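You operate a simulated robot arm through the tools that you are given. There is no shell and no other tool.

You run a simulated robot arm. Do the job below in one go: nothing can be reset, and whatever is moved stays where it is left.

Task
Feed 3 caps into the strip and put it by the press.
Fine: at the window side press.

The check looks at the end state, three seconds after you hand in, the way a careful person would. Anything else that was tipped, shoved, dropped, spilled or broken makes it a failure. A push-on lid holds only when it is set on centred and level and pressed home; a screw cap is set on level and turned clockwise until tight.

Robot
A 7-joint arm with a two-finger parallel gripper, fixed in place. Base frame: the origin is on the floor under the middle of its stand, x ahead of it, y to its left, z up; the work surface is at about z = 900. Units: mm, rad, N and s.
With the tool pointing down near the work surface it reaches from about 100 to 640 mm from the base axis. Its first joint turns from -1.152 to 1.152 rad. Payload 1.57 kg.
The TCP is the grasp point between the finger pads, 30 mm short of the fingertips. In the tool frame z runs along the fingers and y along their closing line. Largest opening 80 mm; finger width 17, thickness 12; the body of the gripper, 40 by 82 mm, starts 80 mm behind the TCP.
Orientation is told as [roll, pitch, yaw] about the base's x, y, z axes, in that order, counted from this pose: with the fingers straight down and closing along the base's y, the tool's x points along the base's -x, its y along +y and its z along -z.

Tools
- The arm moves only by the tool drive_tool. Its argument "rows" is a list of rows, each a list of 3 entries, a list of its own where there are three numbers: the shift along the tool's x, y, z in mm, then the turn, a rotation vector about the tool's x, y, z in rad, then the gripper command, from -1 (fully open) to 1 (shut), values between in proportion. In form: [[[dx, dy, dz], [ax, ay, az], claw], ...]. A call has 1 to 20 rows; each row shifts and turns the commanded pose from where the row before left it, along the tool's axes as they then stand. A row lasts 0.2 s, in which the tool goes at most 50 mm and 0.15 rad; a call with a longer step from one row to the next is refused whole, and so is a gripper value outside its range. Where a pose cannot be reached the arm comes as near as it can. A force on the tool above 40 N (or 10 N above the force at the start of the call, whichever is more), or a blocked arm, ends the call early, and 0.2 s more pass. Each finger travels about 72 mm/s and halts on what it meets, pressing with about 36 N; the grip force reading is that of the motor and also rises with nothing between the fingers. The clock runs only during rows and for 0.2 s after the last one: add rows that do not move to give the fingers time. The reply holds the time, the measured pose of the TCP, the force on the tool along the base axes, the opening and the grip force, in the units named above and with some noise, with the torque about the TCP (base axes, N m) and any sound that the robot's microphone picked up.
- Cameras (640 x 400 px; columns grow to the right, rows downward): "scene" is fixed at [70.2, 444.8, 1430.3]; the picture's right is [-0.62, -0.78, 0.00], its down [-0.40, 0.32, -0.86] and it looks along [0.67, -0.53, -0.52] (base axes); focal length 284 px, centre (320, 200). "wrist" rides on the gripper at [72, -7, -122] in the tool frame; the picture's right is [0.09, 1.00, 0.00], its down [-0.84, 0.08, -0.54] and it looks along [-0.54, 0.05, 0.84] (tool axes); focal length 238 px, centre (320, 200).
- capture(camera): a new picture of that camera. No time passes.
- measure_at(camera, pixels): for up to 12 pixels [column, row] of the newest picture of that camera ("zoom" is the newest enlarged one), the place [x, y, z] in the base frame of the surface seen there, good to about 2 mm. No time passes.
- enlarge(camera, box): a new picture of the part [left, top, right, bottom] of that camera's present view, enlarged. No time passes.
- sign_off(): hands the job in; it is judged then, once.

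Unless the task says otherwise, let go and move clear before handing in.

The tools are called as name(argument=value, ...) on one line, values as JSON. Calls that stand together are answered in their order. drive_tool: Moves the arm, as the interface text tells. Its arguments: {"type":"object","properties":{"rows":{"type":"array","items":{"type":"array"}}},"required":["rows"]} The other tools are called the same way: capture (camera) takes a picture; measure_at (camera, pixels) gives the place of the surface under pixels of a picture; enlarge (camera, box) takes an enlarged picture of a part of a camera's view; sign_off () hands the job in.

At the start:

```text
time_s: 0.0
ee_pos: [311.3, -60.4, 1308.4]
orientation: [0.001, -0.001, 0.001]
ft_force: [1.1, -0.1, 0.4]
wrist_torque: [-0.02, 0.04, -0.01]
gripper_width: 80.0
grasp_force: 0.0
```

scene: 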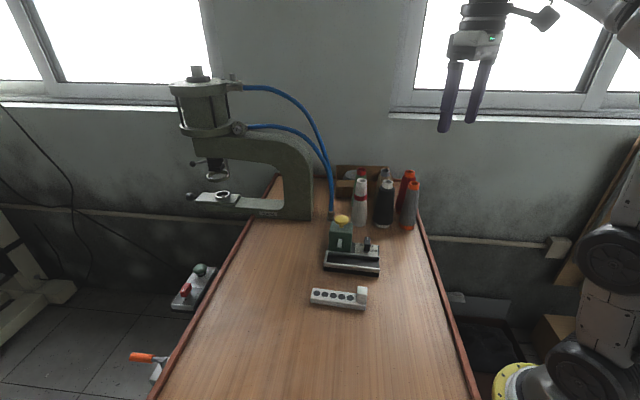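
wrist: 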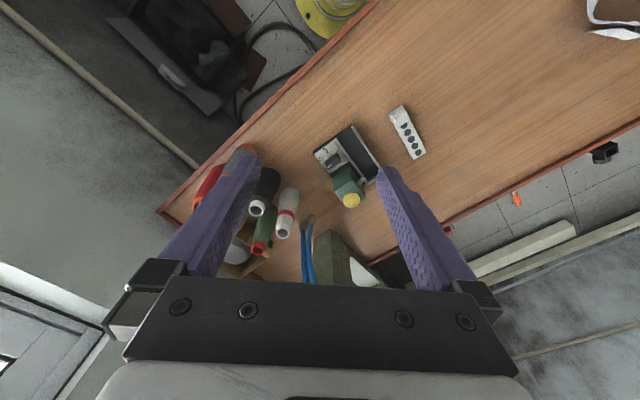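

The scene shows a strip with holes near pixel (340,298), a green device with a yellow knob near (345,240), and a press on the left at (230,160). I'll take closer pictures before moving anything.

enlarge(camera="scene", box=[290, 200, 410, 320])

enlarge(camera="scene", box=[150, 50, 350, 230])

enlarge(camera="scene", box=[110, 230, 290, 400])

enlarge(camera="wrist", box=[290, 90, 450, 220])

```text
3.33 times, centred on (350, 260) of scene
```

zoom: 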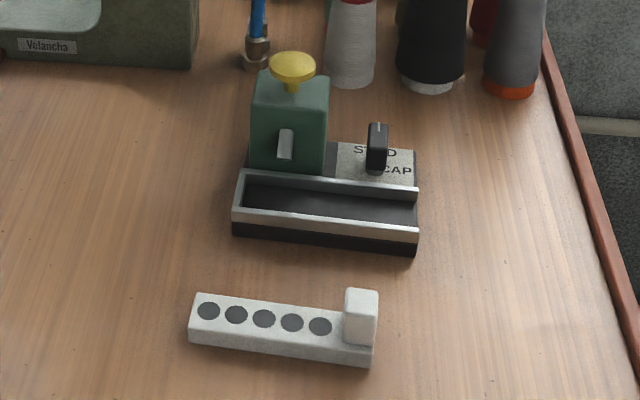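

```text
2.22 times, centred on (250, 140) of scene
```

zoom: 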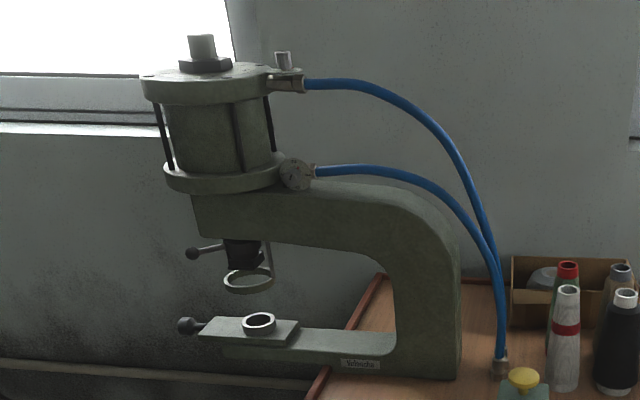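

```text
2.35 times, centred on (200, 315) of scene
```

zoom: 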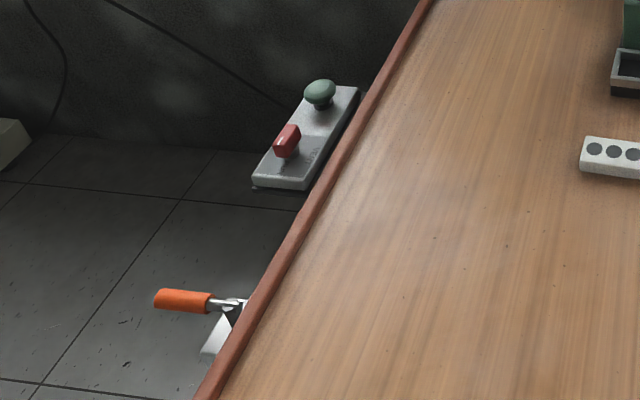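

```text
3.08 times, centred on (370, 155) of wrist
```

zoom: 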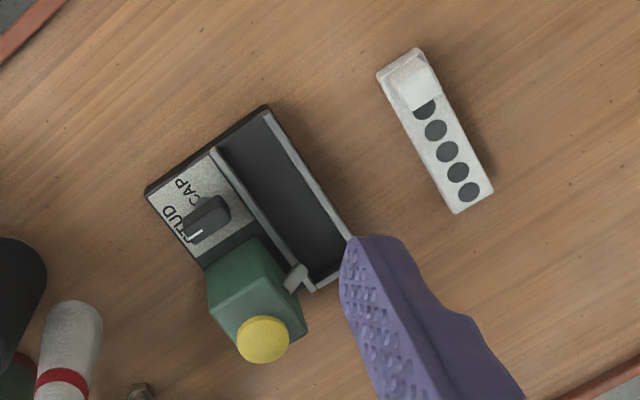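

The feeder has a trough, a green dispensing head with a yellow plunger, and a selector knob marked STUD/CAP, which seems to be on STUD at the moment. The strip has 5 pockets and a grip block at one end. Next I'll measure these in the scene view.

enlarge(camera="scene", box=[315, 205, 385, 280])

measure_at(camera="scene", pixels=[[312, 290], [312, 301], [365, 308], [361, 290], [342, 218], [367, 240], [325, 253], [325, 269], [379, 262], [379, 275], [340, 257], [350, 230]])

measure_at(camera="scene", pixels=[[280, 180], [300, 216], [255, 215], [223, 195], [250, 190], [430, 230], [150, 395], [250, 240], [470, 390], [200, 290], [150, 357], [330, 205]])

```text
5.33 times, centred on (350, 242) of scene
```

zoom: 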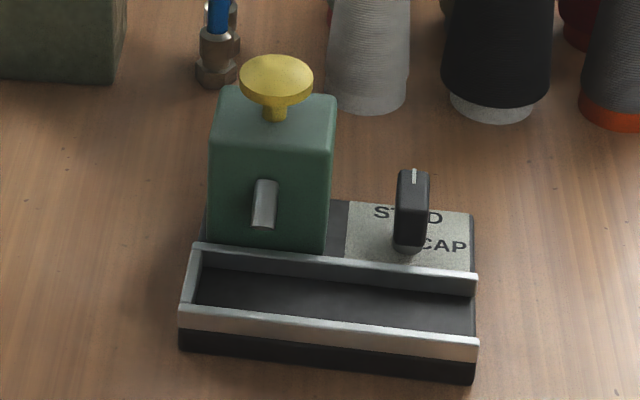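

```text
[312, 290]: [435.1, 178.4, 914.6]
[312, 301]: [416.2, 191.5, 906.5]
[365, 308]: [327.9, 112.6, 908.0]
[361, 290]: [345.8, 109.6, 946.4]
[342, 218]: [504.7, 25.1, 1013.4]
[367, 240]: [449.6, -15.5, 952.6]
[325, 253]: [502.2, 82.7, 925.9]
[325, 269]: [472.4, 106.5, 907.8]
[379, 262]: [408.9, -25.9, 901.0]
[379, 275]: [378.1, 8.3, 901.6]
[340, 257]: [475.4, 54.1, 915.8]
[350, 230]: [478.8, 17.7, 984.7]
```

```text
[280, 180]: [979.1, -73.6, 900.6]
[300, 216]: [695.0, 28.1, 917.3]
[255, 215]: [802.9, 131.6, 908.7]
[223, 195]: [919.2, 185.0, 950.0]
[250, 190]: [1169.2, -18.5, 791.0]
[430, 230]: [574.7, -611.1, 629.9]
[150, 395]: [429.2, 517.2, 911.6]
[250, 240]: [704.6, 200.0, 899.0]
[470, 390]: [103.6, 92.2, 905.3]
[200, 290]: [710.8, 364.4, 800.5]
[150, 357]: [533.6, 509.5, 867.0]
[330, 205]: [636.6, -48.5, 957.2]
```

I'll measure the feeder's key points on the enlarged view that's open now.

measure_at(camera="zoom", pixels=[[276, 75], [264, 205], [270, 180], [412, 180], [180, 310], [475, 345], [475, 275], [195, 250], [200, 290], [470, 320], [330, 300], [440, 260]])

measure_at(camera="zoom", pixels=[[180, 345], [473, 380], [330, 325], [330, 258], [398, 180], [428, 180], [410, 240], [240, 75], [312, 78], [276, 100], [215, 110], [335, 105]])

measure_at(camera="zoom", pixels=[[275, 60], [275, 90], [205, 240], [325, 250], [258, 215], [258, 185], [272, 215], [265, 225], [474, 215], [347, 205], [300, 100], [414, 175]])

```text
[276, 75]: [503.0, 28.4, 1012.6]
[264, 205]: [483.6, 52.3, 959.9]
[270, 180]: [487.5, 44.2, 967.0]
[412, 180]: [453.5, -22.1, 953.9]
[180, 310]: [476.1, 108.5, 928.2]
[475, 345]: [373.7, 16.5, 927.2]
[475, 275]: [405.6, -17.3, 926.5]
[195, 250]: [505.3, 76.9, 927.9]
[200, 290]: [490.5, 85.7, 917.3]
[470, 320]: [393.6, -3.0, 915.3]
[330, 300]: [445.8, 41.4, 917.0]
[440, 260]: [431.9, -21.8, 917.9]
```

```text
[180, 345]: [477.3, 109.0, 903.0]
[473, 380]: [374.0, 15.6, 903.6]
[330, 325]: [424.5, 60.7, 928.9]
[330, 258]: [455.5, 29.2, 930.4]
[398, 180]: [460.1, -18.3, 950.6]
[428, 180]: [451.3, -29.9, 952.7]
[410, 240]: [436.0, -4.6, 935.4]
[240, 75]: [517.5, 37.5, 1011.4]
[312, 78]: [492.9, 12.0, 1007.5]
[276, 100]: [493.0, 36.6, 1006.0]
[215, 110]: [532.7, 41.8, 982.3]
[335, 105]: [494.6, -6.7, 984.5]
```

```text
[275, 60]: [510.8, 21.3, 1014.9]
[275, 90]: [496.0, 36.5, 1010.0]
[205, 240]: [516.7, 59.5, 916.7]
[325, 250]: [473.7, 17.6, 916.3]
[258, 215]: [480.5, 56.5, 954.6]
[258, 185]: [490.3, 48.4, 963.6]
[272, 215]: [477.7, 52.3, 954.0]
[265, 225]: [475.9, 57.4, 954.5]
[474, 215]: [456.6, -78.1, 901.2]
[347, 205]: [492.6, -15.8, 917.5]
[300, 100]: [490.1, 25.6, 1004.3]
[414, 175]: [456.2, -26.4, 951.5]
```

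The trough runs along about (0.74, 0.67) in xy, its floor is near z≈916, and the spout overhangs it. I'll turn the tool about 42° so it lines up with the trough, come lower, and look more closely.

drive_tool(rows=[[[0, 0, 15], [0, 0, -0.1468], -1], [[0, 0, 15], [0, 0, -0.1468], -1], [[0, 0, 15], [0, 0, -0.1468], -1], [[0, 0, 15], [0, 0, -0.1468], -1], [[0, 0, 15], [0, 0, -0.1468], -1], [[0, 0, 0], [0, 0, 0], -1]])

capture(camera="wrist")

```text
time_s: 1.4
ee_pos: [310.2, -60.1, 1232.8]
orientation: [0.001, 0.0, 0.737]
ft_force: [-0.3, 0.3, 0.7]
wrist_torque: [-0.02, 0.01, 0.03]
gripper_width: 79.9
grasp_force: 0.1
```

```text
taken
```

wrist: 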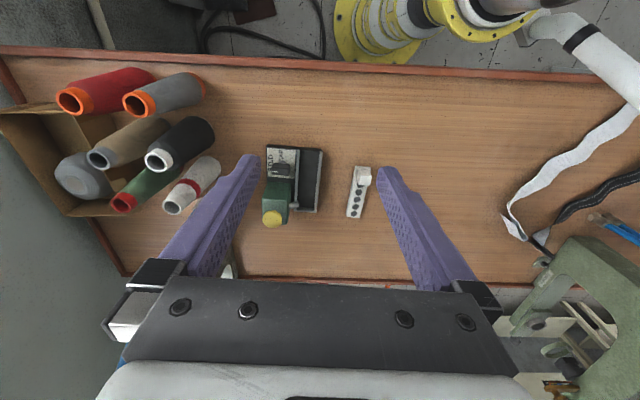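

The wrist view shows a second green hand press at about (570,310), away from the window wall. The press on the window side is therefore the pneumatic one with blue hoses. I'll measure around both presses and the feeder.

measure_at(camera="wrist", pixels=[[560, 270], [600, 330], [540, 320], [15, 60], [120, 265], [230, 270], [350, 280], [300, 90], [520, 230], [360, 180], [310, 180], [276, 215]])

enlarge(camera="wrist", box=[480, 180, 640, 400])

enlarge(camera="wrist", box=[240, 130, 400, 240])

```text
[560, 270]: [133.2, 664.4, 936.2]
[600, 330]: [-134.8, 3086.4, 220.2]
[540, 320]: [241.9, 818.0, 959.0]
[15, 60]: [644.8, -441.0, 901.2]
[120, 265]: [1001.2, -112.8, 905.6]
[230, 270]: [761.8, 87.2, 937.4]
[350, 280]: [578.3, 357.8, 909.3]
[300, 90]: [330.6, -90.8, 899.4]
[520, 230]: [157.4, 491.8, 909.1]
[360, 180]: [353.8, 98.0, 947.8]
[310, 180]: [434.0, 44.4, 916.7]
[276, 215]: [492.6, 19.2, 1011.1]
```

```text
1.82 times, centred on (560, 290) of wrist
```

zoom: 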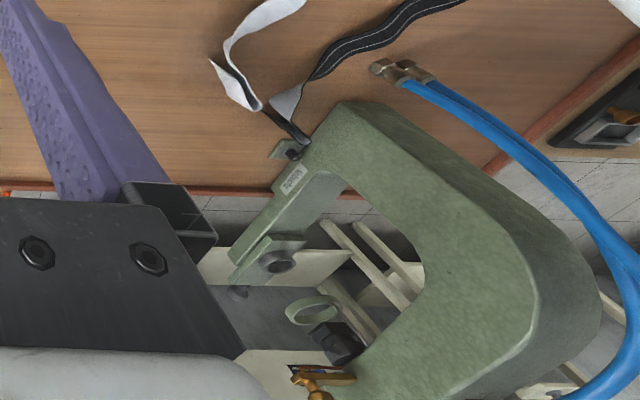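

```text
3.64 times, centred on (320, 185) of wrist
```

zoom: 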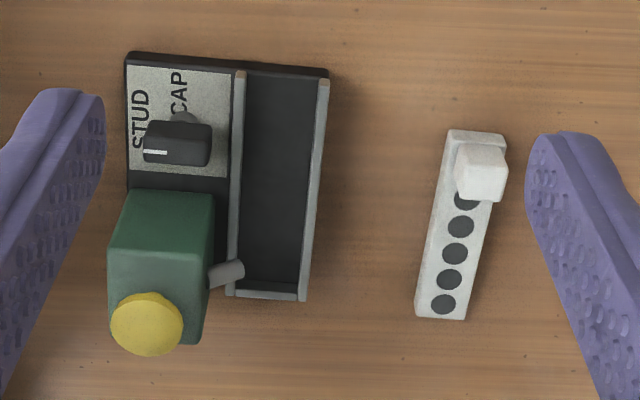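

The second zoom shows the selector mark pointing to STUD, away from the trough. CAP is 90° clockwise from it, and the spout sticks out over the trough near its closed end. I'll move closer to measure accurately.

drive_tool(rows=[[[-32, 8.7, 20.4], [0, 0, 0], -1], [[-32, 8.7, 20.4], [0, 0, 0], -1], [[-32, 8.7, 20.4], [0, 0, 0], -1], [[-32, 8.7, 20.4], [0, 0, 0], -1], [[-32, 8.7, 20.4], [0, 0, 0], -1], [[0, 0, 0], [0, 0, 0], -1]])

capture(camera="wrist")

```text
time_s: 2.8
ee_pos: [400.1, 81.9, 1130.3]
orientation: [0.0, 0.0, 0.734]
ft_force: [0.3, 0.2, 0.0]
wrist_torque: [0.01, -0.03, 0.0]
gripper_width: 80.1
grasp_force: 0.0
```

```text
taken
```

wrist: 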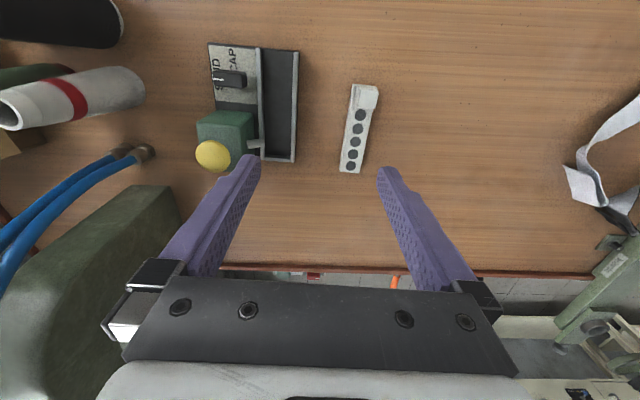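

The feeder and strip both show clearly now, at about (255,100) and (358,128). I'll enlarge them and measure on the zoom.

enlarge(camera="wrist", box=[190, 35, 310, 175])

measure_at(camera="wrist", pixels=[[352, 86], [377, 88], [341, 171], [359, 173], [360, 116], [358, 128], [356, 141], [353, 154], [350, 166], [366, 95], [270, 120], [283, 100]])

```text
2.86 times, centred on (250, 105) of wrist
```

zoom: 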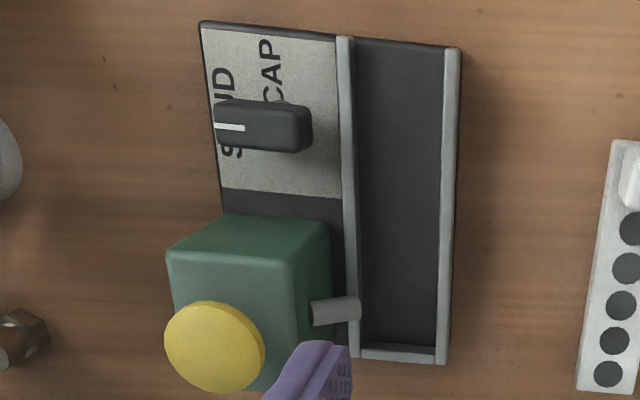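

```text
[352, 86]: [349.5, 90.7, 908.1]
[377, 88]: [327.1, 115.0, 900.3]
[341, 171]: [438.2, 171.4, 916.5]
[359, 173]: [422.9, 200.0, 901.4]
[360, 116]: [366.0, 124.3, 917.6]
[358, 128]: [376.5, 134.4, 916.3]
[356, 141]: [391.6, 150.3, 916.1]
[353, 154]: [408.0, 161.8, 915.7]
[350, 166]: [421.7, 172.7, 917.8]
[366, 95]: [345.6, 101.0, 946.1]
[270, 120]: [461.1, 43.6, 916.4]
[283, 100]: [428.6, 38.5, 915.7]
```

measure_at(camera="zoom", pixels=[[346, 45], [350, 340], [362, 345], [435, 345], [448, 200], [352, 200], [395, 200], [440, 352], [360, 310], [335, 310], [315, 312], [345, 300]])

measure_at(camera="zoom", pixels=[[215, 115], [215, 145], [308, 110], [308, 148], [262, 125], [228, 127], [300, 130], [215, 350], [285, 320], [440, 50], [340, 45], [205, 30]])

enlarge(camera="wrist", box=[320, 75, 400, 180])

```text
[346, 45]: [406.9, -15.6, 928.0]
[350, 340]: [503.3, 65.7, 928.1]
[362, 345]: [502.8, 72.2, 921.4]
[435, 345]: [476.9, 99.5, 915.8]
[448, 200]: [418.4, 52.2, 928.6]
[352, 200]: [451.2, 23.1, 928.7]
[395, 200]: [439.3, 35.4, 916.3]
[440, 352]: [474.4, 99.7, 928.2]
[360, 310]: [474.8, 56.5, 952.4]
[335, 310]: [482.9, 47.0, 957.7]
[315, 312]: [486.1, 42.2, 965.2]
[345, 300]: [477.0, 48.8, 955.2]
```

```text
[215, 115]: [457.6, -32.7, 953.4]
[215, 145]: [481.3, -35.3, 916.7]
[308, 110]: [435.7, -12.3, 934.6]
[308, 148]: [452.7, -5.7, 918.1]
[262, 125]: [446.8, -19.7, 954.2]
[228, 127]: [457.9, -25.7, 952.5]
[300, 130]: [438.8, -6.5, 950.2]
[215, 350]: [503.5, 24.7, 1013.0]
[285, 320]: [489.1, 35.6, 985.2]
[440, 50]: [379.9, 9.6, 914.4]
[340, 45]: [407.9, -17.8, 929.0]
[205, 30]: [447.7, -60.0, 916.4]
```

```text
3.81 times, centred on (360, 128) of wrist
```

zoom: 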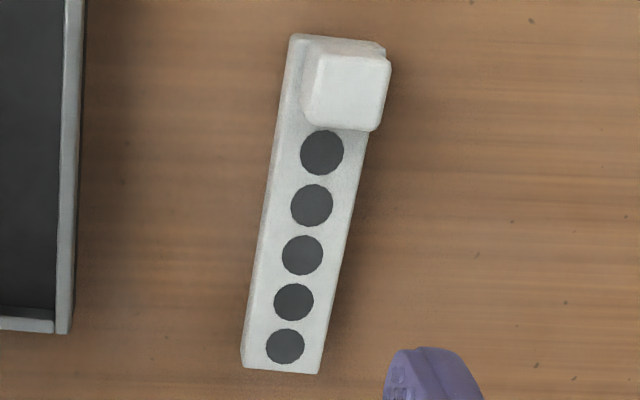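

I'll measure the strip's pockets and edges in this zoom.

measure_at(camera="zoom", pixels=[[321, 153], [312, 205], [302, 255], [293, 302], [285, 346], [245, 366], [318, 370], [345, 200], [275, 180], [290, 60], [350, 60], [350, 120]])

measure_at(camera="zoom", pixels=[[320, 60], [385, 65], [312, 115], [370, 120], [265, 250], [335, 250], [250, 330], [322, 335], [355, 150], [296, 40], [330, 300], [345, 85]])

measure_at(camera="zoom", pixels=[[78, 20], [74, 80], [72, 140], [68, 200], [66, 260], [64, 320], [30, 326], [10, 325], [20, 150], [40, 150], [55, 150], [80, 50]])

```text
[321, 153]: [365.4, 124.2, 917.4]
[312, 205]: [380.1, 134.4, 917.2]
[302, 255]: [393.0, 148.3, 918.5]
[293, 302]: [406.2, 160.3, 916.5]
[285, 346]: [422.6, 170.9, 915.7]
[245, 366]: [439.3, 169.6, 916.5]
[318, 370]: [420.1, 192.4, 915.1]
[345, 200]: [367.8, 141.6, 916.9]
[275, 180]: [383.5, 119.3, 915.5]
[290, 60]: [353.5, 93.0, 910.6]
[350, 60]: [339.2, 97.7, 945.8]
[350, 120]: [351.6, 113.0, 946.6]
```

```text
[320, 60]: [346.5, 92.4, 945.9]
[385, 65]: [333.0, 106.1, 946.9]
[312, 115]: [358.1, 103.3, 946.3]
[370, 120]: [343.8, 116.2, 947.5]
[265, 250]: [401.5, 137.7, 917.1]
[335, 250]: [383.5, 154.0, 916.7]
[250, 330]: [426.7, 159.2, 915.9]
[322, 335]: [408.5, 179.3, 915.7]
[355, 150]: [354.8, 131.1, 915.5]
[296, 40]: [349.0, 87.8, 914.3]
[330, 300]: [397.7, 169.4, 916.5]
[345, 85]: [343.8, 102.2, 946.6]
```

```text
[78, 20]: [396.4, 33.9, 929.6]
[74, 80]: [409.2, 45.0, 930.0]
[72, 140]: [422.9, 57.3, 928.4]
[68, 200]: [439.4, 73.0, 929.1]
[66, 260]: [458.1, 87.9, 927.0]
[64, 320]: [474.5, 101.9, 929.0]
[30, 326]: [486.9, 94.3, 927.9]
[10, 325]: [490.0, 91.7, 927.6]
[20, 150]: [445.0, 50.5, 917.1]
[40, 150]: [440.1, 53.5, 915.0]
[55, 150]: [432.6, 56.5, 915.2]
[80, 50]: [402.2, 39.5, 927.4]
```

Strip top is at z≈916.5, the grip block top at ≈946.5, pocket pitch ≈18.5 mm, and it lies parallel to the trough. I'll take a tighter view of the spout and trough from the scene camera.

enlarge(camera="scene", box=[322, 230, 382, 278])

measure_at(camera="zoom", pixels=[[30, 240], [150, 260], [300, 275], [450, 290], [600, 310], [30, 150], [150, 155], [300, 175], [450, 205], [600, 225], [300, 225], [450, 250]])

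```text
8.33 times, centred on (352, 254) of scene
```

zoom: 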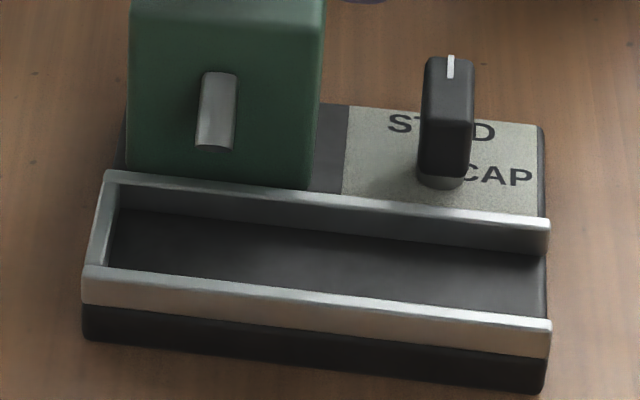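

```text
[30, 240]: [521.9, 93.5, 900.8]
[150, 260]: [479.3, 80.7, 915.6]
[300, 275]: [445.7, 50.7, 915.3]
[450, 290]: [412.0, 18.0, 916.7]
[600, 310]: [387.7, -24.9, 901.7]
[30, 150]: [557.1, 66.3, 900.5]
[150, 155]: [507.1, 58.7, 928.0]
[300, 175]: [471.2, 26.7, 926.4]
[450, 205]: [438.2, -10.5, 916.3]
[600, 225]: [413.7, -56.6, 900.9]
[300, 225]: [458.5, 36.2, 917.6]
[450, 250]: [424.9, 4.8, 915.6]
```

measure_at(camera="zoom", pixels=[[300, 183], [300, 187], [300, 191], [300, 195], [300, 199], [300, 205], [300, 212], [300, 219], [300, 280], [300, 288], [300, 292], [300, 300]])

measure_at(camera="zoom", pixels=[[205, 75], [230, 75], [200, 140], [228, 143], [215, 145], [215, 110], [105, 175], [118, 200], [85, 270], [105, 265], [110, 240], [97, 230]])

measure_at(camera="zoom", pixels=[[426, 60], [474, 60], [425, 120], [470, 130], [450, 62], [450, 85], [440, 180], [462, 150], [427, 160], [448, 100], [450, 75], [436, 100]])

```text
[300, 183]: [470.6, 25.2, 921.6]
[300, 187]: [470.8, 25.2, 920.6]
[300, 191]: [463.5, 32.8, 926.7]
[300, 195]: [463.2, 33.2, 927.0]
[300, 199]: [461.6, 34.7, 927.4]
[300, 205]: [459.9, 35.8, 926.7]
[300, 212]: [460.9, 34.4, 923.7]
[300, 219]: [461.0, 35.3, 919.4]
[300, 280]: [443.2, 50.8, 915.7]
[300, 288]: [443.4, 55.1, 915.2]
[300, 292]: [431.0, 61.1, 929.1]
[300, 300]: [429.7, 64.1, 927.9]
```

```text
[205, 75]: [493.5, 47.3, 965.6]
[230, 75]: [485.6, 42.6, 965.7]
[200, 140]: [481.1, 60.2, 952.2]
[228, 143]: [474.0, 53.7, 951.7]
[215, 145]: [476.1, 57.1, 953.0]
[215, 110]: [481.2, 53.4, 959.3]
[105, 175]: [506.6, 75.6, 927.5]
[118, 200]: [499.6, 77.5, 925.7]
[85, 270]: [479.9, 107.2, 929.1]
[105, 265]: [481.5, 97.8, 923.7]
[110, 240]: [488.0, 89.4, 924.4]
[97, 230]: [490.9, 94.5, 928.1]
```

```text
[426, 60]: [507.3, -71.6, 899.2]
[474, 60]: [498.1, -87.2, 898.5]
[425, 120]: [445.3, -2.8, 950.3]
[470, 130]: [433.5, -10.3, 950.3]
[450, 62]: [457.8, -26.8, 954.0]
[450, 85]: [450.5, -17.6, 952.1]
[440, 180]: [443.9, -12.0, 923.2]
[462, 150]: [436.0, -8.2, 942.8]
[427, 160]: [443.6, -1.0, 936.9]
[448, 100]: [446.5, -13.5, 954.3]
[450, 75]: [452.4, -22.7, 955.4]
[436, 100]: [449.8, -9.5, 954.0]
```

The spout axis sits at roughly u≈34 mm from the closed end, and its tip overhangs the back rail. To judge where a cap would land, I'll turn the tool 90° and tilt it so I can look at the feeder from the front.

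drive_tool(rows=[[[0, 0, 0], [0, 0, 0.1428], -1], [[0, 0, 0], [0, 0, 0.1428], -1], [[0, 0, 0], [0, 0, 0.1428], -1], [[0, 0, 0], [0, 0, 0.1428], -1], [[0, 0, 0], [0, 0, 0.1428], -1], [[0, 0, 0], [0, 0, 0.1428], -1], [[0, 0, 0], [0, 0, 0.1428], -1], [[0, 0, 0], [0, 0, 0.1428], -1], [[0, 0, 0], [0, 0, 0.1428], -1], [[0, 0, 0], [0, 0, 0.1428], -1], [[0, 0, 0], [0, 0, 0.1428], -1], [[10, 13, 17], [0, 0, 0], -1], [[10, 13, 17], [0, 0, 0], -1], [[10, 13, 17], [0, 0, 0], -1], [[0, 0, 0], [0, 0, 0], -1]])

capture(camera="wrist")

```text
time_s: 6.0
ee_pos: [411.0, 127.8, 1080.6]
orientation: [0.0, 0.0, -0.837]
ft_force: [0.4, 0.3, 0.9]
wrist_torque: [0.01, 0.01, 0.01]
gripper_width: 80.1
grasp_force: 0.1
```

```text
taken
```

wrist: 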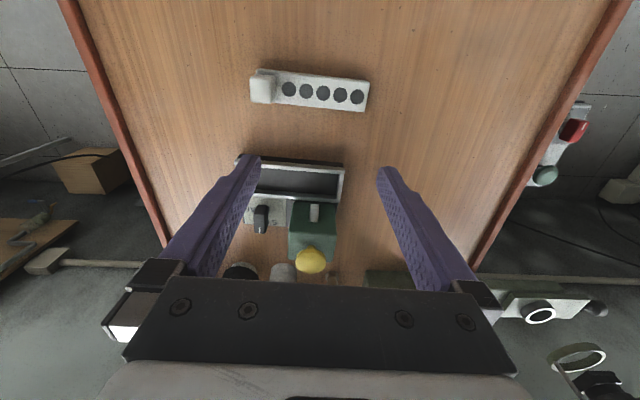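

The whole workspace is in view. I'll tilt the tool to look at the feeder more from the front.

drive_tool(rows=[[[0, 0, 0], [0, -0.14, 0], -1], [[0, 0, 0], [0, -0.14, 0], -1], [[0, 0, 0], [0, -0.14, 0], -1], [[0, 0, 0], [0, -0.14, 0], -1], [[0, 0, 0], [0, -0.14, 0], -1], [[0, 0, 0], [0, 0, 0], -1]])

capture(camera="wrist")

```text
time_s: 7.4
ee_pos: [410.8, 128.0, 1080.7]
orientation: [0.001, -0.701, -0.836]
ft_force: [1.2, 0.8, 0.0]
wrist_torque: [-0.01, -0.01, -0.01]
gripper_width: 80.0
grasp_force: 0.0
```

```text
taken
```

wrist: 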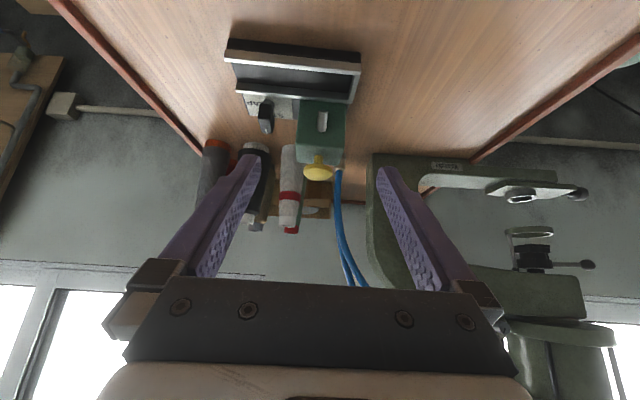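

Upside-down view: the feeder is near (300,90) and the spout near (322,122). I'll go about 70 mm lower for a better look under the spout.

drive_tool(rows=[[[22.6, 0, 26.7], [0, 0, 0], -1], [[22.6, 0, 26.7], [0, 0, 0], -1], [[0, 0, 0], [0, 0, 0], -1]])

capture(camera="wrist")

enlarge(camera="wrist", box=[220, 60, 380, 220])

```text
time_s: 8.2
ee_pos: [409.5, 127.2, 1010.5]
orientation: [-0.001, -0.702, -0.836]
ft_force: [0.0, -0.8, 0.2]
wrist_torque: [-0.02, 0.02, 0.01]
gripper_width: 79.7
grasp_force: 0.2
```

```text
taken
```

wrist: 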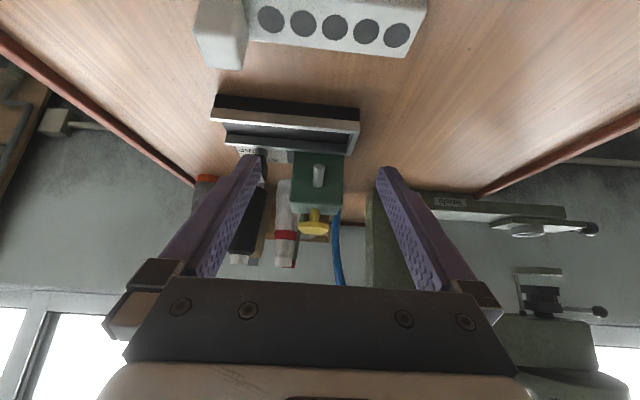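

```text
2.50 times, centred on (300, 140) of wrist
```

zoom: 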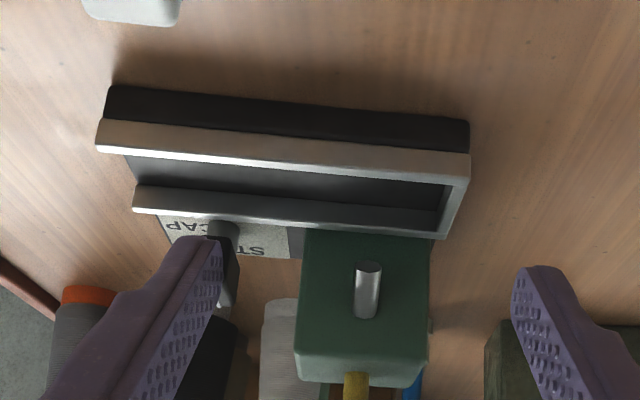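

measure_at(camera="zoom", pixels=[[368, 266], [358, 270], [379, 270], [368, 280], [366, 310], [356, 385], [445, 205], [440, 215], [465, 165], [440, 235], [455, 195], [300, 240]])

enlarge(camera="wrist", box=[285, 110, 365, 200])

enlarge(camera="wrist", box=[180, 0, 440, 80])

measure_at(camera="zoom", pixels=[[221, 127], [306, 137], [380, 146], [456, 160], [532, 166], [554, 210], [594, 110], [60, 80], [180, 130], [110, 240], [215, 95], [560, 195]])

```text
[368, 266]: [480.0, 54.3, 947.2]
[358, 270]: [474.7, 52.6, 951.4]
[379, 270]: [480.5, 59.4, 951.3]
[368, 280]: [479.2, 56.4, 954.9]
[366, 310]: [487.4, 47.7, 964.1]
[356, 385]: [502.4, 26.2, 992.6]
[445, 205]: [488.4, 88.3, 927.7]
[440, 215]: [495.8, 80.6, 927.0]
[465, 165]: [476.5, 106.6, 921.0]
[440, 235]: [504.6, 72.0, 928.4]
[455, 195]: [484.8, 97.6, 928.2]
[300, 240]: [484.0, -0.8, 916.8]
```

```text
4.44 times, centred on (325, 155) of wrist
```

zoom: 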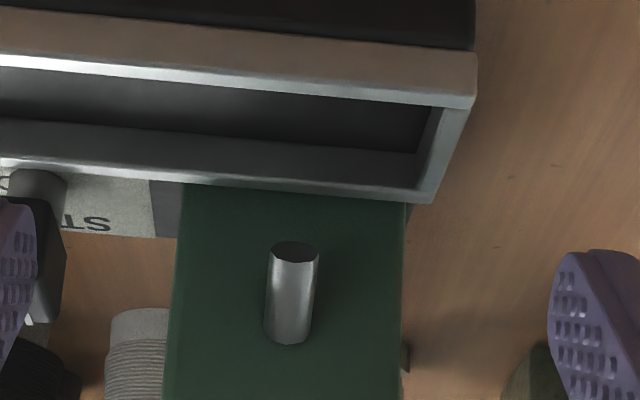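

```text
2.46 times, centred on (310, 40) of wrist
```

zoom: 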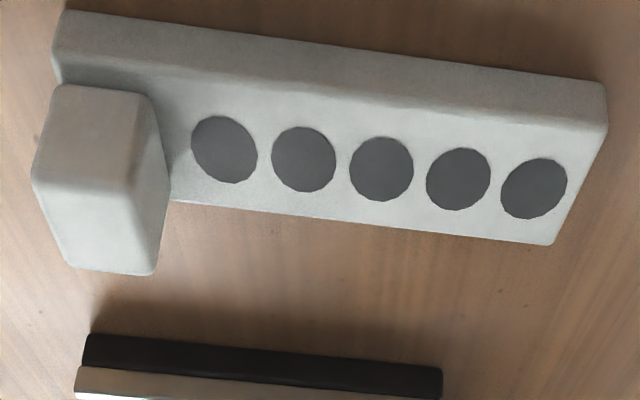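

```text
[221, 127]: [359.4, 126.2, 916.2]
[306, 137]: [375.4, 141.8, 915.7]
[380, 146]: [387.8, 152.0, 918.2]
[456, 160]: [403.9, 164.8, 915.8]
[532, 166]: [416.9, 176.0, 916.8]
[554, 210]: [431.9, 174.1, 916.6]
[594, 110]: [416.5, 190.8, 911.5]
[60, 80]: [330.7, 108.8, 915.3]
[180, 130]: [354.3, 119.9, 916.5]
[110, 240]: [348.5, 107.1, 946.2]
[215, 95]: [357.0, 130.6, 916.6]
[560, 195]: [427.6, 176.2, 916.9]
```

The spout is a slanted tube with its mouth at about u≈34, v≈40, z≈950, aimed at the middle of the trough. Windows appear behind the blue-hose press, so that is the window side press. Next I'll straighten up and go above the selector knob at about (449,-18) with the fingers half open.

drive_tool(rows=[[[-19.4, 0, -22.9], [0, 0, 0], -1], [[-19.4, 0, -22.9], [0, 0, 0], -1], [[0, 0, 0], [0, 0.1404, 0], -1], [[0, 0, 0], [0, 0.1404, 0], -1], [[0, 0, 0], [0, 0.1404, 0], -1], [[0, 0, 0], [0, 0.1404, 0], -1], [[0, 0, 0], [0, 0.1404, 0], -1], [[-33.6, -16.9, 0], [0, 0, 0], 0], [[-33.6, -16.9, 0], [0, 0, 0], 0], [[-33.6, -16.9, 0], [0, 0, 0], 0], [[-33.6, -16.9, 0], [0, 0, 0], 0], [[0, 0, 0], [0, 0, 0], 0]])

capture(camera="wrist")

capture(camera="scene")

```text
time_s: 10.8
ee_pos: [449.2, -17.6, 1070.2]
orientation: [-0.001, 0.0, -0.837]
ft_force: [0.1, 0.0, 0.0]
wrist_torque: [-0.03, -0.04, 0.0]
gripper_width: 39.9
grasp_force: 0.0
```

```text
taken
```

wrist: 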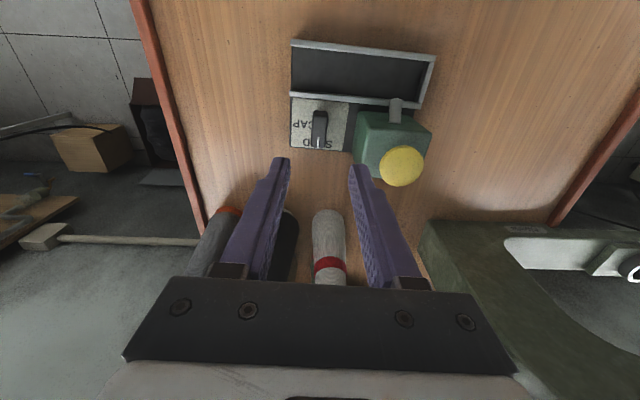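

```text
taken
```

scene: 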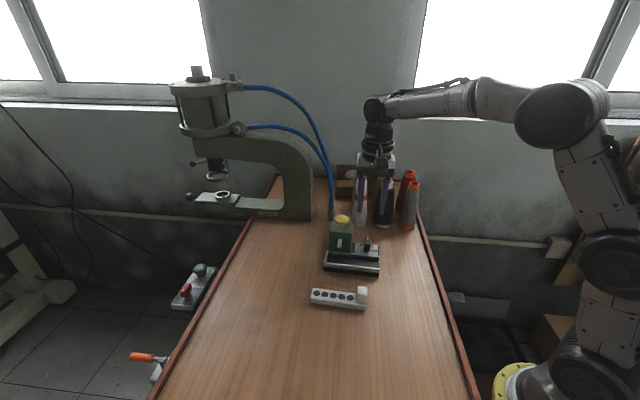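

The knob is at (319,127) in the wrist view. I'll zoom in to check its centre and the mark before going down.

enlarge(camera="wrist", box=[280, 85, 360, 160])

measure_at(camera="zoom", pixels=[[312, 140], [312, 170], [312, 200], [312, 230], [312, 260], [312, 290], [270, 170], [285, 170], [340, 170], [355, 170], [310, 330], [310, 310]])

```text
5.33 times, centred on (320, 122) of wrist
```

zoom: 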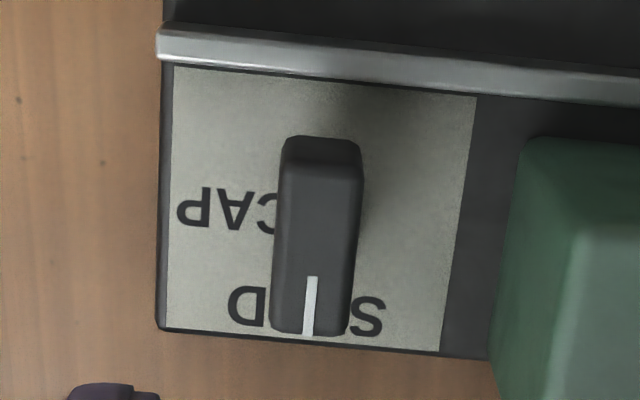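

```text
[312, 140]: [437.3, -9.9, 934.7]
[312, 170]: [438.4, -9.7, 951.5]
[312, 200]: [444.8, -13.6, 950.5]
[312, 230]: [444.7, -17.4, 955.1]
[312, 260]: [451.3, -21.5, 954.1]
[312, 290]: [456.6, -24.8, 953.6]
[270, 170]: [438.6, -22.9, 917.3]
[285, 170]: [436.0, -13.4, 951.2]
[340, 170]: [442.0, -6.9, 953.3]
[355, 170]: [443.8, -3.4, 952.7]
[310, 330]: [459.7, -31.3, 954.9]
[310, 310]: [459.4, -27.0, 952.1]
```

The mark points to STUD and CAP lies 90° clockwise seen from above. I'll first check in the air that the wrist can make that quarter turn from this grip angle.

drive_tool(rows=[[[0, 0, 0], [0, 0, 0.1428], 0], [[0, 0, 0], [0, 0, 0.1428], 0], [[0, 0, 0], [0, 0, 0.1428], 0], [[0, 0, 0], [0, 0, 0.1428], 0], [[0, 0, 0], [0, 0, 0.1428], 0], [[0, 0, 0], [0, 0, 0.1428], 0], [[0, 0, 0], [0, 0, 0.1428], 0], [[0, 0, 0], [0, 0, 0.1428], 0], [[0, 0, 0], [0, 0, 0.1428], 0], [[0, 0, 0], [0, 0, 0.1428], 0], [[0, 0, 0], [0, 0, 0.1428], 0], [[0, 0, 0], [0, 0, 0], 0]])

```text
time_s: 13.4
ee_pos: [449.7, -17.0, 1069.6]
orientation: [-0.002, 0.001, -2.408]
ft_force: [0.5, 0.6, -0.3]
wrist_torque: [-0.02, -0.02, -0.02]
gripper_width: 40.3
grasp_force: 0.0
```

The wrist reaches yaw −2.41 without trouble. I'll rotate back, go down over the knob (TCP z≈957), and stop there to check before closing.

drive_tool(rows=[[[0, 0, 0], [0, 0, -0.1428], 0], [[0, 0, 0], [0, 0, -0.1428], 0], [[0, 0, 0], [0, 0, -0.1428], 0], [[0, 0, 0], [0, 0, -0.1428], 0], [[0, 0, 0], [0, 0, -0.1428], 0], [[0, 0, 0], [0, 0, -0.1428], 0], [[0, 0, 0], [0, 0, -0.1428], 0], [[0, 0, 0], [0, 0, -0.1428], 0], [[0, 0, 0], [0, 0, -0.1428], 0], [[0, 0, 0], [0, 0, -0.1428], 0], [[0, 0, 0], [0, 0, -0.1428], 0], [[-1, -1, 28], [0, 0, 0], 0], [[0, 0, 28], [0, 0, 0], 0], [[0, 0, 28], [0, 0, 0], 0], [[0, 0, 28], [0, 0, 0], 0], [[0, 0, 0], [0, 0, 0], 0]])

capture(camera="wrist")

enlarge(camera="scene", box=[315, 190, 405, 280])

```text
time_s: 16.8
ee_pos: [448.9, -18.0, 958.6]
orientation: [0.0, 0.002, -0.835]
ft_force: [-1.3, 0.2, -0.4]
wrist_torque: [-0.02, 0.01, 0.01]
gripper_width: 40.0
grasp_force: 0.1
```

```text
taken
```

wrist: 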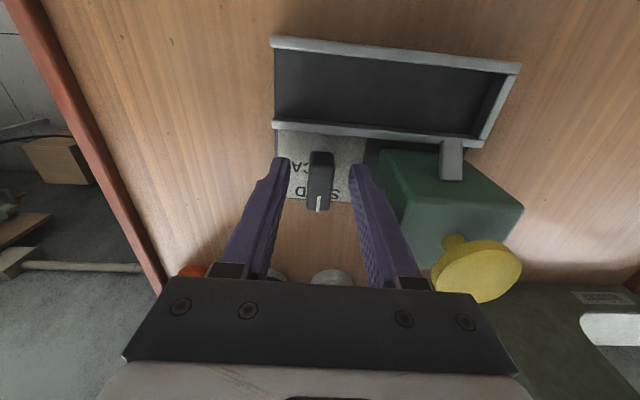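

```text
4.44 times, centred on (360, 235) of scene
```

zoom: 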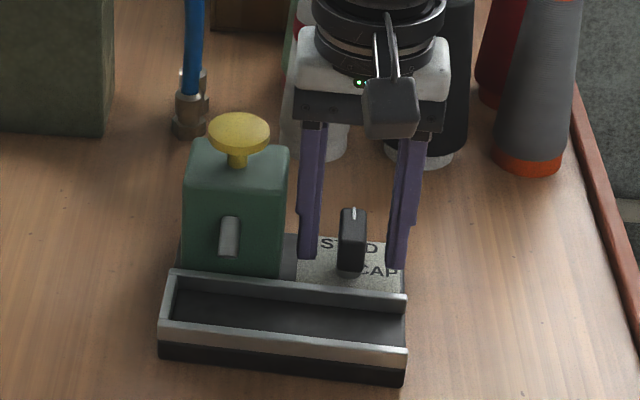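

The knob sits centred between the fingers, with about equal gaps at (300,160) and (342,160). I'll close on it.

drive_tool(rows=[[[0, 0, 0], [0, 0, 0], 1], [[0, 0, 0], [0, 0, 0], 1], [[0, 0, 0], [0, 0, 0], 1]])

```text
time_s: 17.6
ee_pos: [449.6, -16.7, 958.1]
orientation: [0.0, 0.004, -0.836]
ft_force: [1.2, 0.8, -0.2]
wrist_torque: [-0.15, -0.18, -0.04]
gripper_width: 15.9
grasp_force: 31.7
```

The grip is holding at 15.9 mm wide. I'll start turning clockwise, a small step first.

drive_tool(rows=[[[0, 0, 0], [0, 0, 0.1], 1], [[0, 0, 0], [0, 0, 0.1], 1], [[0, 0, 0], [0, 0, 0.1], 1], [[0, 0, 0], [0, 0, 0.1], 1], [[0, 0, 0], [0, 0, 0.0], 1]])

enlarge(camera="scene", box=[315, 190, 405, 280])

```text
time_s: 18.8
ee_pos: [449.1, -19.9, 957.6]
orientation: [-0.004, 0.002, -1.239]
ft_force: [4.4, 4.8, -0.3]
wrist_torque: [0.07, -0.2, 0.03]
gripper_width: 15.9
grasp_force: 30.9
```

```text
4.44 times, centred on (360, 235) of scene
```

zoom: 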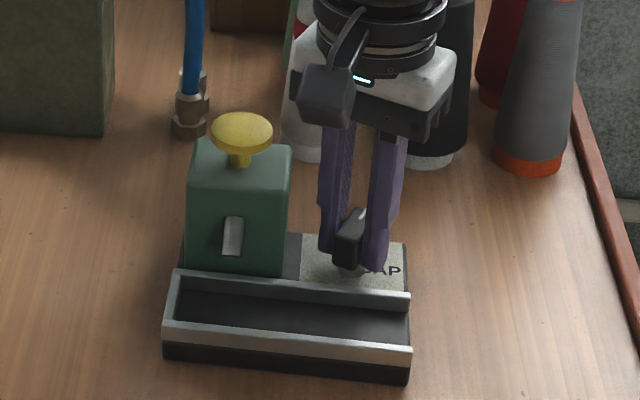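

The feeder slid a couple of mm along the trough while I was turning, so the grip isn't quite on the pivot. I'll open slightly, let the arm relax, and measure the knob again.

drive_tool(rows=[[[0, 0, 0], [0, 0, 0], 0.2], [[0, 0, 0], [0, 0, 0], 0.2], [[0, 0, 0], [0, 0, 0], 0.2]])

capture(camera="wrist")

enlarge(camera="wrist", box=[260, 90, 400, 240])

enlarge(camera="scene", box=[315, 190, 405, 280])

```text
time_s: 19.6
ee_pos: [449.7, -18.8, 958.8]
orientation: [0.0, 0.002, -1.237]
ft_force: [-0.6, -0.2, -0.3]
wrist_torque: [-0.01, 0.0, 0.02]
gripper_width: 32.0
grasp_force: 0.1
```

```text
taken
```

wrist: 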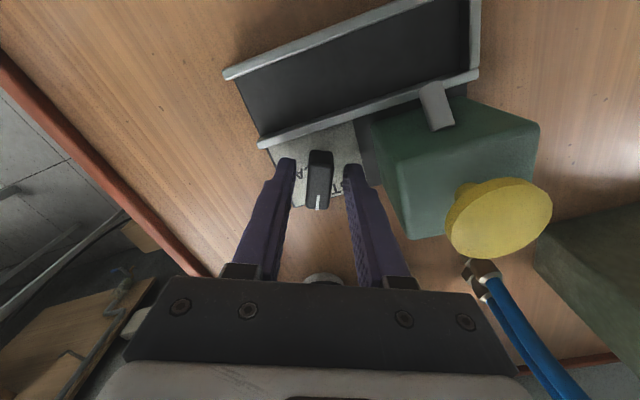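

```text
2.67 times, centred on (330, 165) of wrist
```

zoom: 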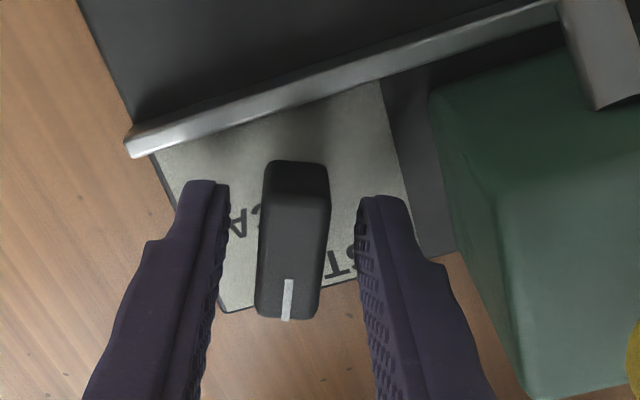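

```text
4.44 times, centred on (360, 235) of scene
```

zoom: 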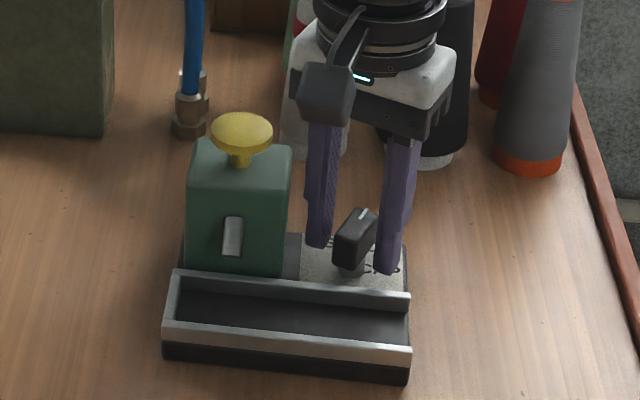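

The knob turned with the grip and stays there. I'll measure its top to find its centre relative to the TCP.

enlarge(camera="wrist", box=[290, 130, 350, 220])

measure_at(camera="zoom", pixels=[[275, 150], [370, 155], [265, 210], [360, 215], [258, 290], [340, 295], [255, 340], [340, 345], [310, 200], [310, 260], [300, 320], [300, 350]])

```text
4.44 times, centred on (320, 175) of wrist
```

zoom: 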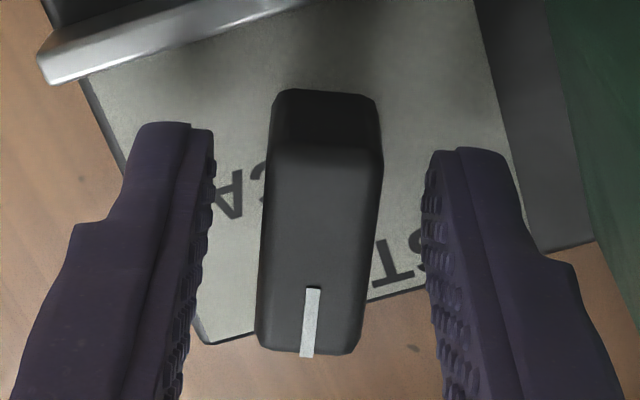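

```text
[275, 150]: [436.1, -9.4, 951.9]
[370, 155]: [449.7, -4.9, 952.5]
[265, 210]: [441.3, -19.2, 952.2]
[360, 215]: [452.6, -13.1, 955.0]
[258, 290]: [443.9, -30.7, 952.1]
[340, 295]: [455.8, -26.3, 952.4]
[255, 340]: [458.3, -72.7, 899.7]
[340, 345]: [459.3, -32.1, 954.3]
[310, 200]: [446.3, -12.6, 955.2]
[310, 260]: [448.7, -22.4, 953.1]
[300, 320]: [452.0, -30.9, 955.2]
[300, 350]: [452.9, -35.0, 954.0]
```

The knob's centre is about 1.7 mm toward −y of the TCP. I'll shift over by that much, grip again, and check the force.

drive_tool(rows=[[[-0.5, -1.7, 0], [0, 0, 0], 0.2], [[0, 0, 0], [0, 0, 0], 0.2], [[0, 0, 0], [0, 0, 0], 1], [[0, 0, 0], [0, 0, 0], 1], [[0, 0, 0], [0, 0, 0], 1]])

drive_tool(rows=[[[0, 0, 0], [0, 0, 0.1], 1], [[0, 0, 0], [0, 0, 0.1], 1], [[0, 0, 0], [0, 0, 0.1], 1], [[0, 0, 0], [0, 0, 0], 1]])

enlarge(camera="scene", box=[315, 190, 405, 280])

```text
time_s: 20.8
ee_pos: [449.1, -20.2, 958.3]
orientation: [0.002, 0.0, -1.236]
ft_force: [10.1, 3.8, 0.0]
wrist_torque: [-0.33, -0.03, 0.02]
gripper_width: 15.8
grasp_force: 31.3
```

```text
time_s: 21.8
ee_pos: [448.5, -19.7, 957.5]
orientation: [-0.001, 0.001, -1.538]
ft_force: [7.0, 6.4, 0.0]
wrist_torque: [0.67, -0.27, 0.03]
gripper_width: 15.9
grasp_force: 31.0
```

```text
4.44 times, centred on (360, 235) of scene
```

zoom: 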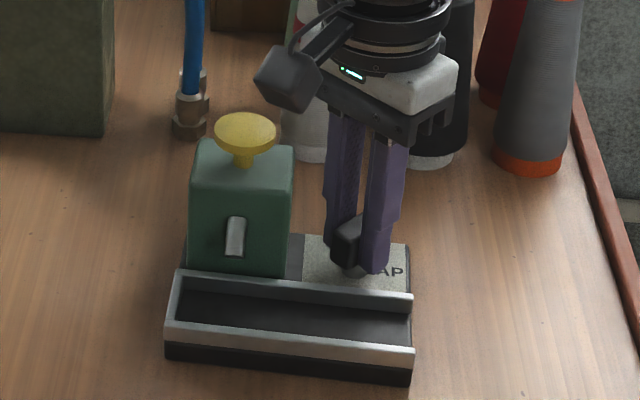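

Closing there pushed the tool with a force of (7,6) N, so the real pivot lies on the +x/+y side of where I'm holding. I'll ease the tool in the direction of that force to unload the feeder before turning any more.

drive_tool(rows=[[[1.0, 1.3, 0], [0, 0, 0], 1], [[0, 0, 0], [0, 0, 0], 1]])

```text
time_s: 22.4
ee_pos: [448.0, -21.3, 957.1]
orientation: [-0.005, 0.002, -1.536]
ft_force: [-6.5, -3.3, 4.6]
wrist_torque: [0.86, -0.23, -0.04]
gripper_width: 15.7
grasp_force: 31.6
```

Slightly too far: the force flipped to (−6.5, −3.3). I'll go back about half of that.

drive_tool(rows=[[[-0.4, -0.6, 0], [0, 0, 0], 1], [[0, 0, 0], [0, 0, 0], 1]])

enlarge(camera="scene", box=[315, 190, 405, 280])

```text
time_s: 23.0
ee_pos: [449.4, -21.3, 958.6]
orientation: [-0.003, 0.001, -1.535]
ft_force: [-4.7, -3.1, 0.2]
wrist_torque: [-0.65, -0.11, -0.04]
gripper_width: 15.9
grasp_force: 31.6
```

```text
4.44 times, centred on (360, 235) of scene
```

zoom: 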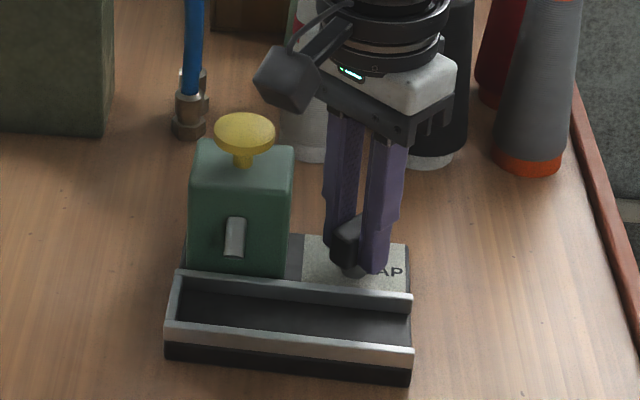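

The forces are small and the feeder hasn't moved further. I'll keep turning in small steps, adding a little sideways motion to follow the pivot.

drive_tool(rows=[[[0, 0.3, 0], [0, 0, 0.1], 1], [[0, 0.3, 0], [0, 0, 0.1], 1], [[0, 0, 0], [0, 0, 0], 1]])

enlarge(camera="scene", box=[315, 190, 405, 280])

```text
time_s: 23.8
ee_pos: [448.4, -19.9, 957.6]
orientation: [-0.004, 0.001, -1.735]
ft_force: [-6.8, -8.6, -0.6]
wrist_torque: [-0.28, -0.05, -0.04]
gripper_width: 15.5
grasp_force: 31.4
```

```text
4.44 times, centred on (360, 235) of scene
```

zoom: 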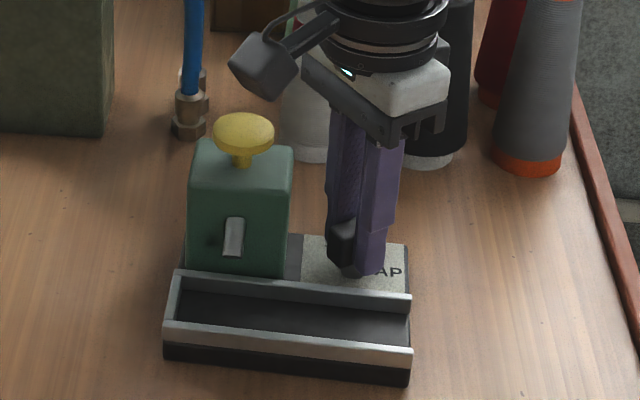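

The feeder moved back slightly toward where it started, which is good. I'll continue turning.

drive_tool(rows=[[[0, 0.1, 0], [0, 0, 0.1], 1], [[0, 0.1, 0], [0, 0, 0.1], 1], [[0, 0, 0], [0, 0, 0], 1]])

enlarge(camera="scene", box=[315, 190, 405, 280])

```text
time_s: 24.6
ee_pos: [450.0, -19.3, 958.6]
orientation: [-0.002, 0.0, -1.936]
ft_force: [-7.1, -5.9, 0.0]
wrist_torque: [0.01, -0.17, 0.0]
gripper_width: 16.1
grasp_force: 30.9
```

```text
4.44 times, centred on (360, 235) of scene
```

zoom: 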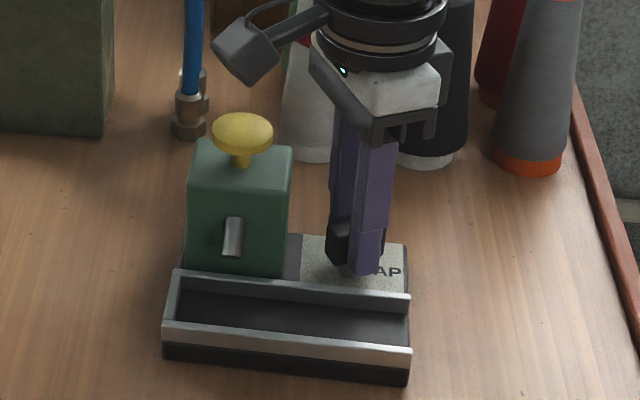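

Still fine, and the feeder keeps drifting back the right way. About 0.47 rad to go.

drive_tool(rows=[[[0, 0, 0], [0, 0, 0.12], 1], [[0, 0, 0], [0, 0, 0.12], 1], [[0, 0, 0], [0, 0, 0], 1]])

drive_tool(rows=[[[0, 0, 0], [0, 0, 0.12], 1], [[0, 0, 0], [0, 0, 0.115], 1], [[0, 0, 0], [0, 0, 0], 1]])

enlarge(camera="scene", box=[315, 190, 405, 280])

```text
time_s: 25.4
ee_pos: [450.9, -19.9, 958.6]
orientation: [-0.003, -0.001, -2.179]
ft_force: [-2.5, -1.9, -0.1]
wrist_torque: [-0.6, 0.3, -0.04]
gripper_width: 15.6
grasp_force: 31.5
```

```text
time_s: 26.2
ee_pos: [449.4, -19.3, 958.1]
orientation: [-0.003, -0.001, -2.412]
ft_force: [-3.3, -1.8, 0.2]
wrist_torque: [0.14, -0.37, 0.26]
gripper_width: 15.7
grasp_force: 31.0
```

```text
4.44 times, centred on (360, 235) of scene
```

zoom: 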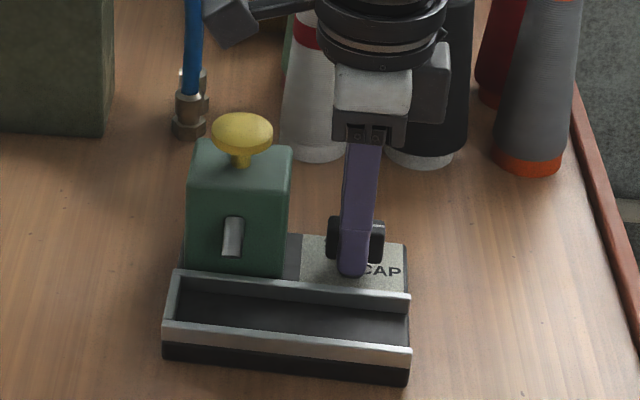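

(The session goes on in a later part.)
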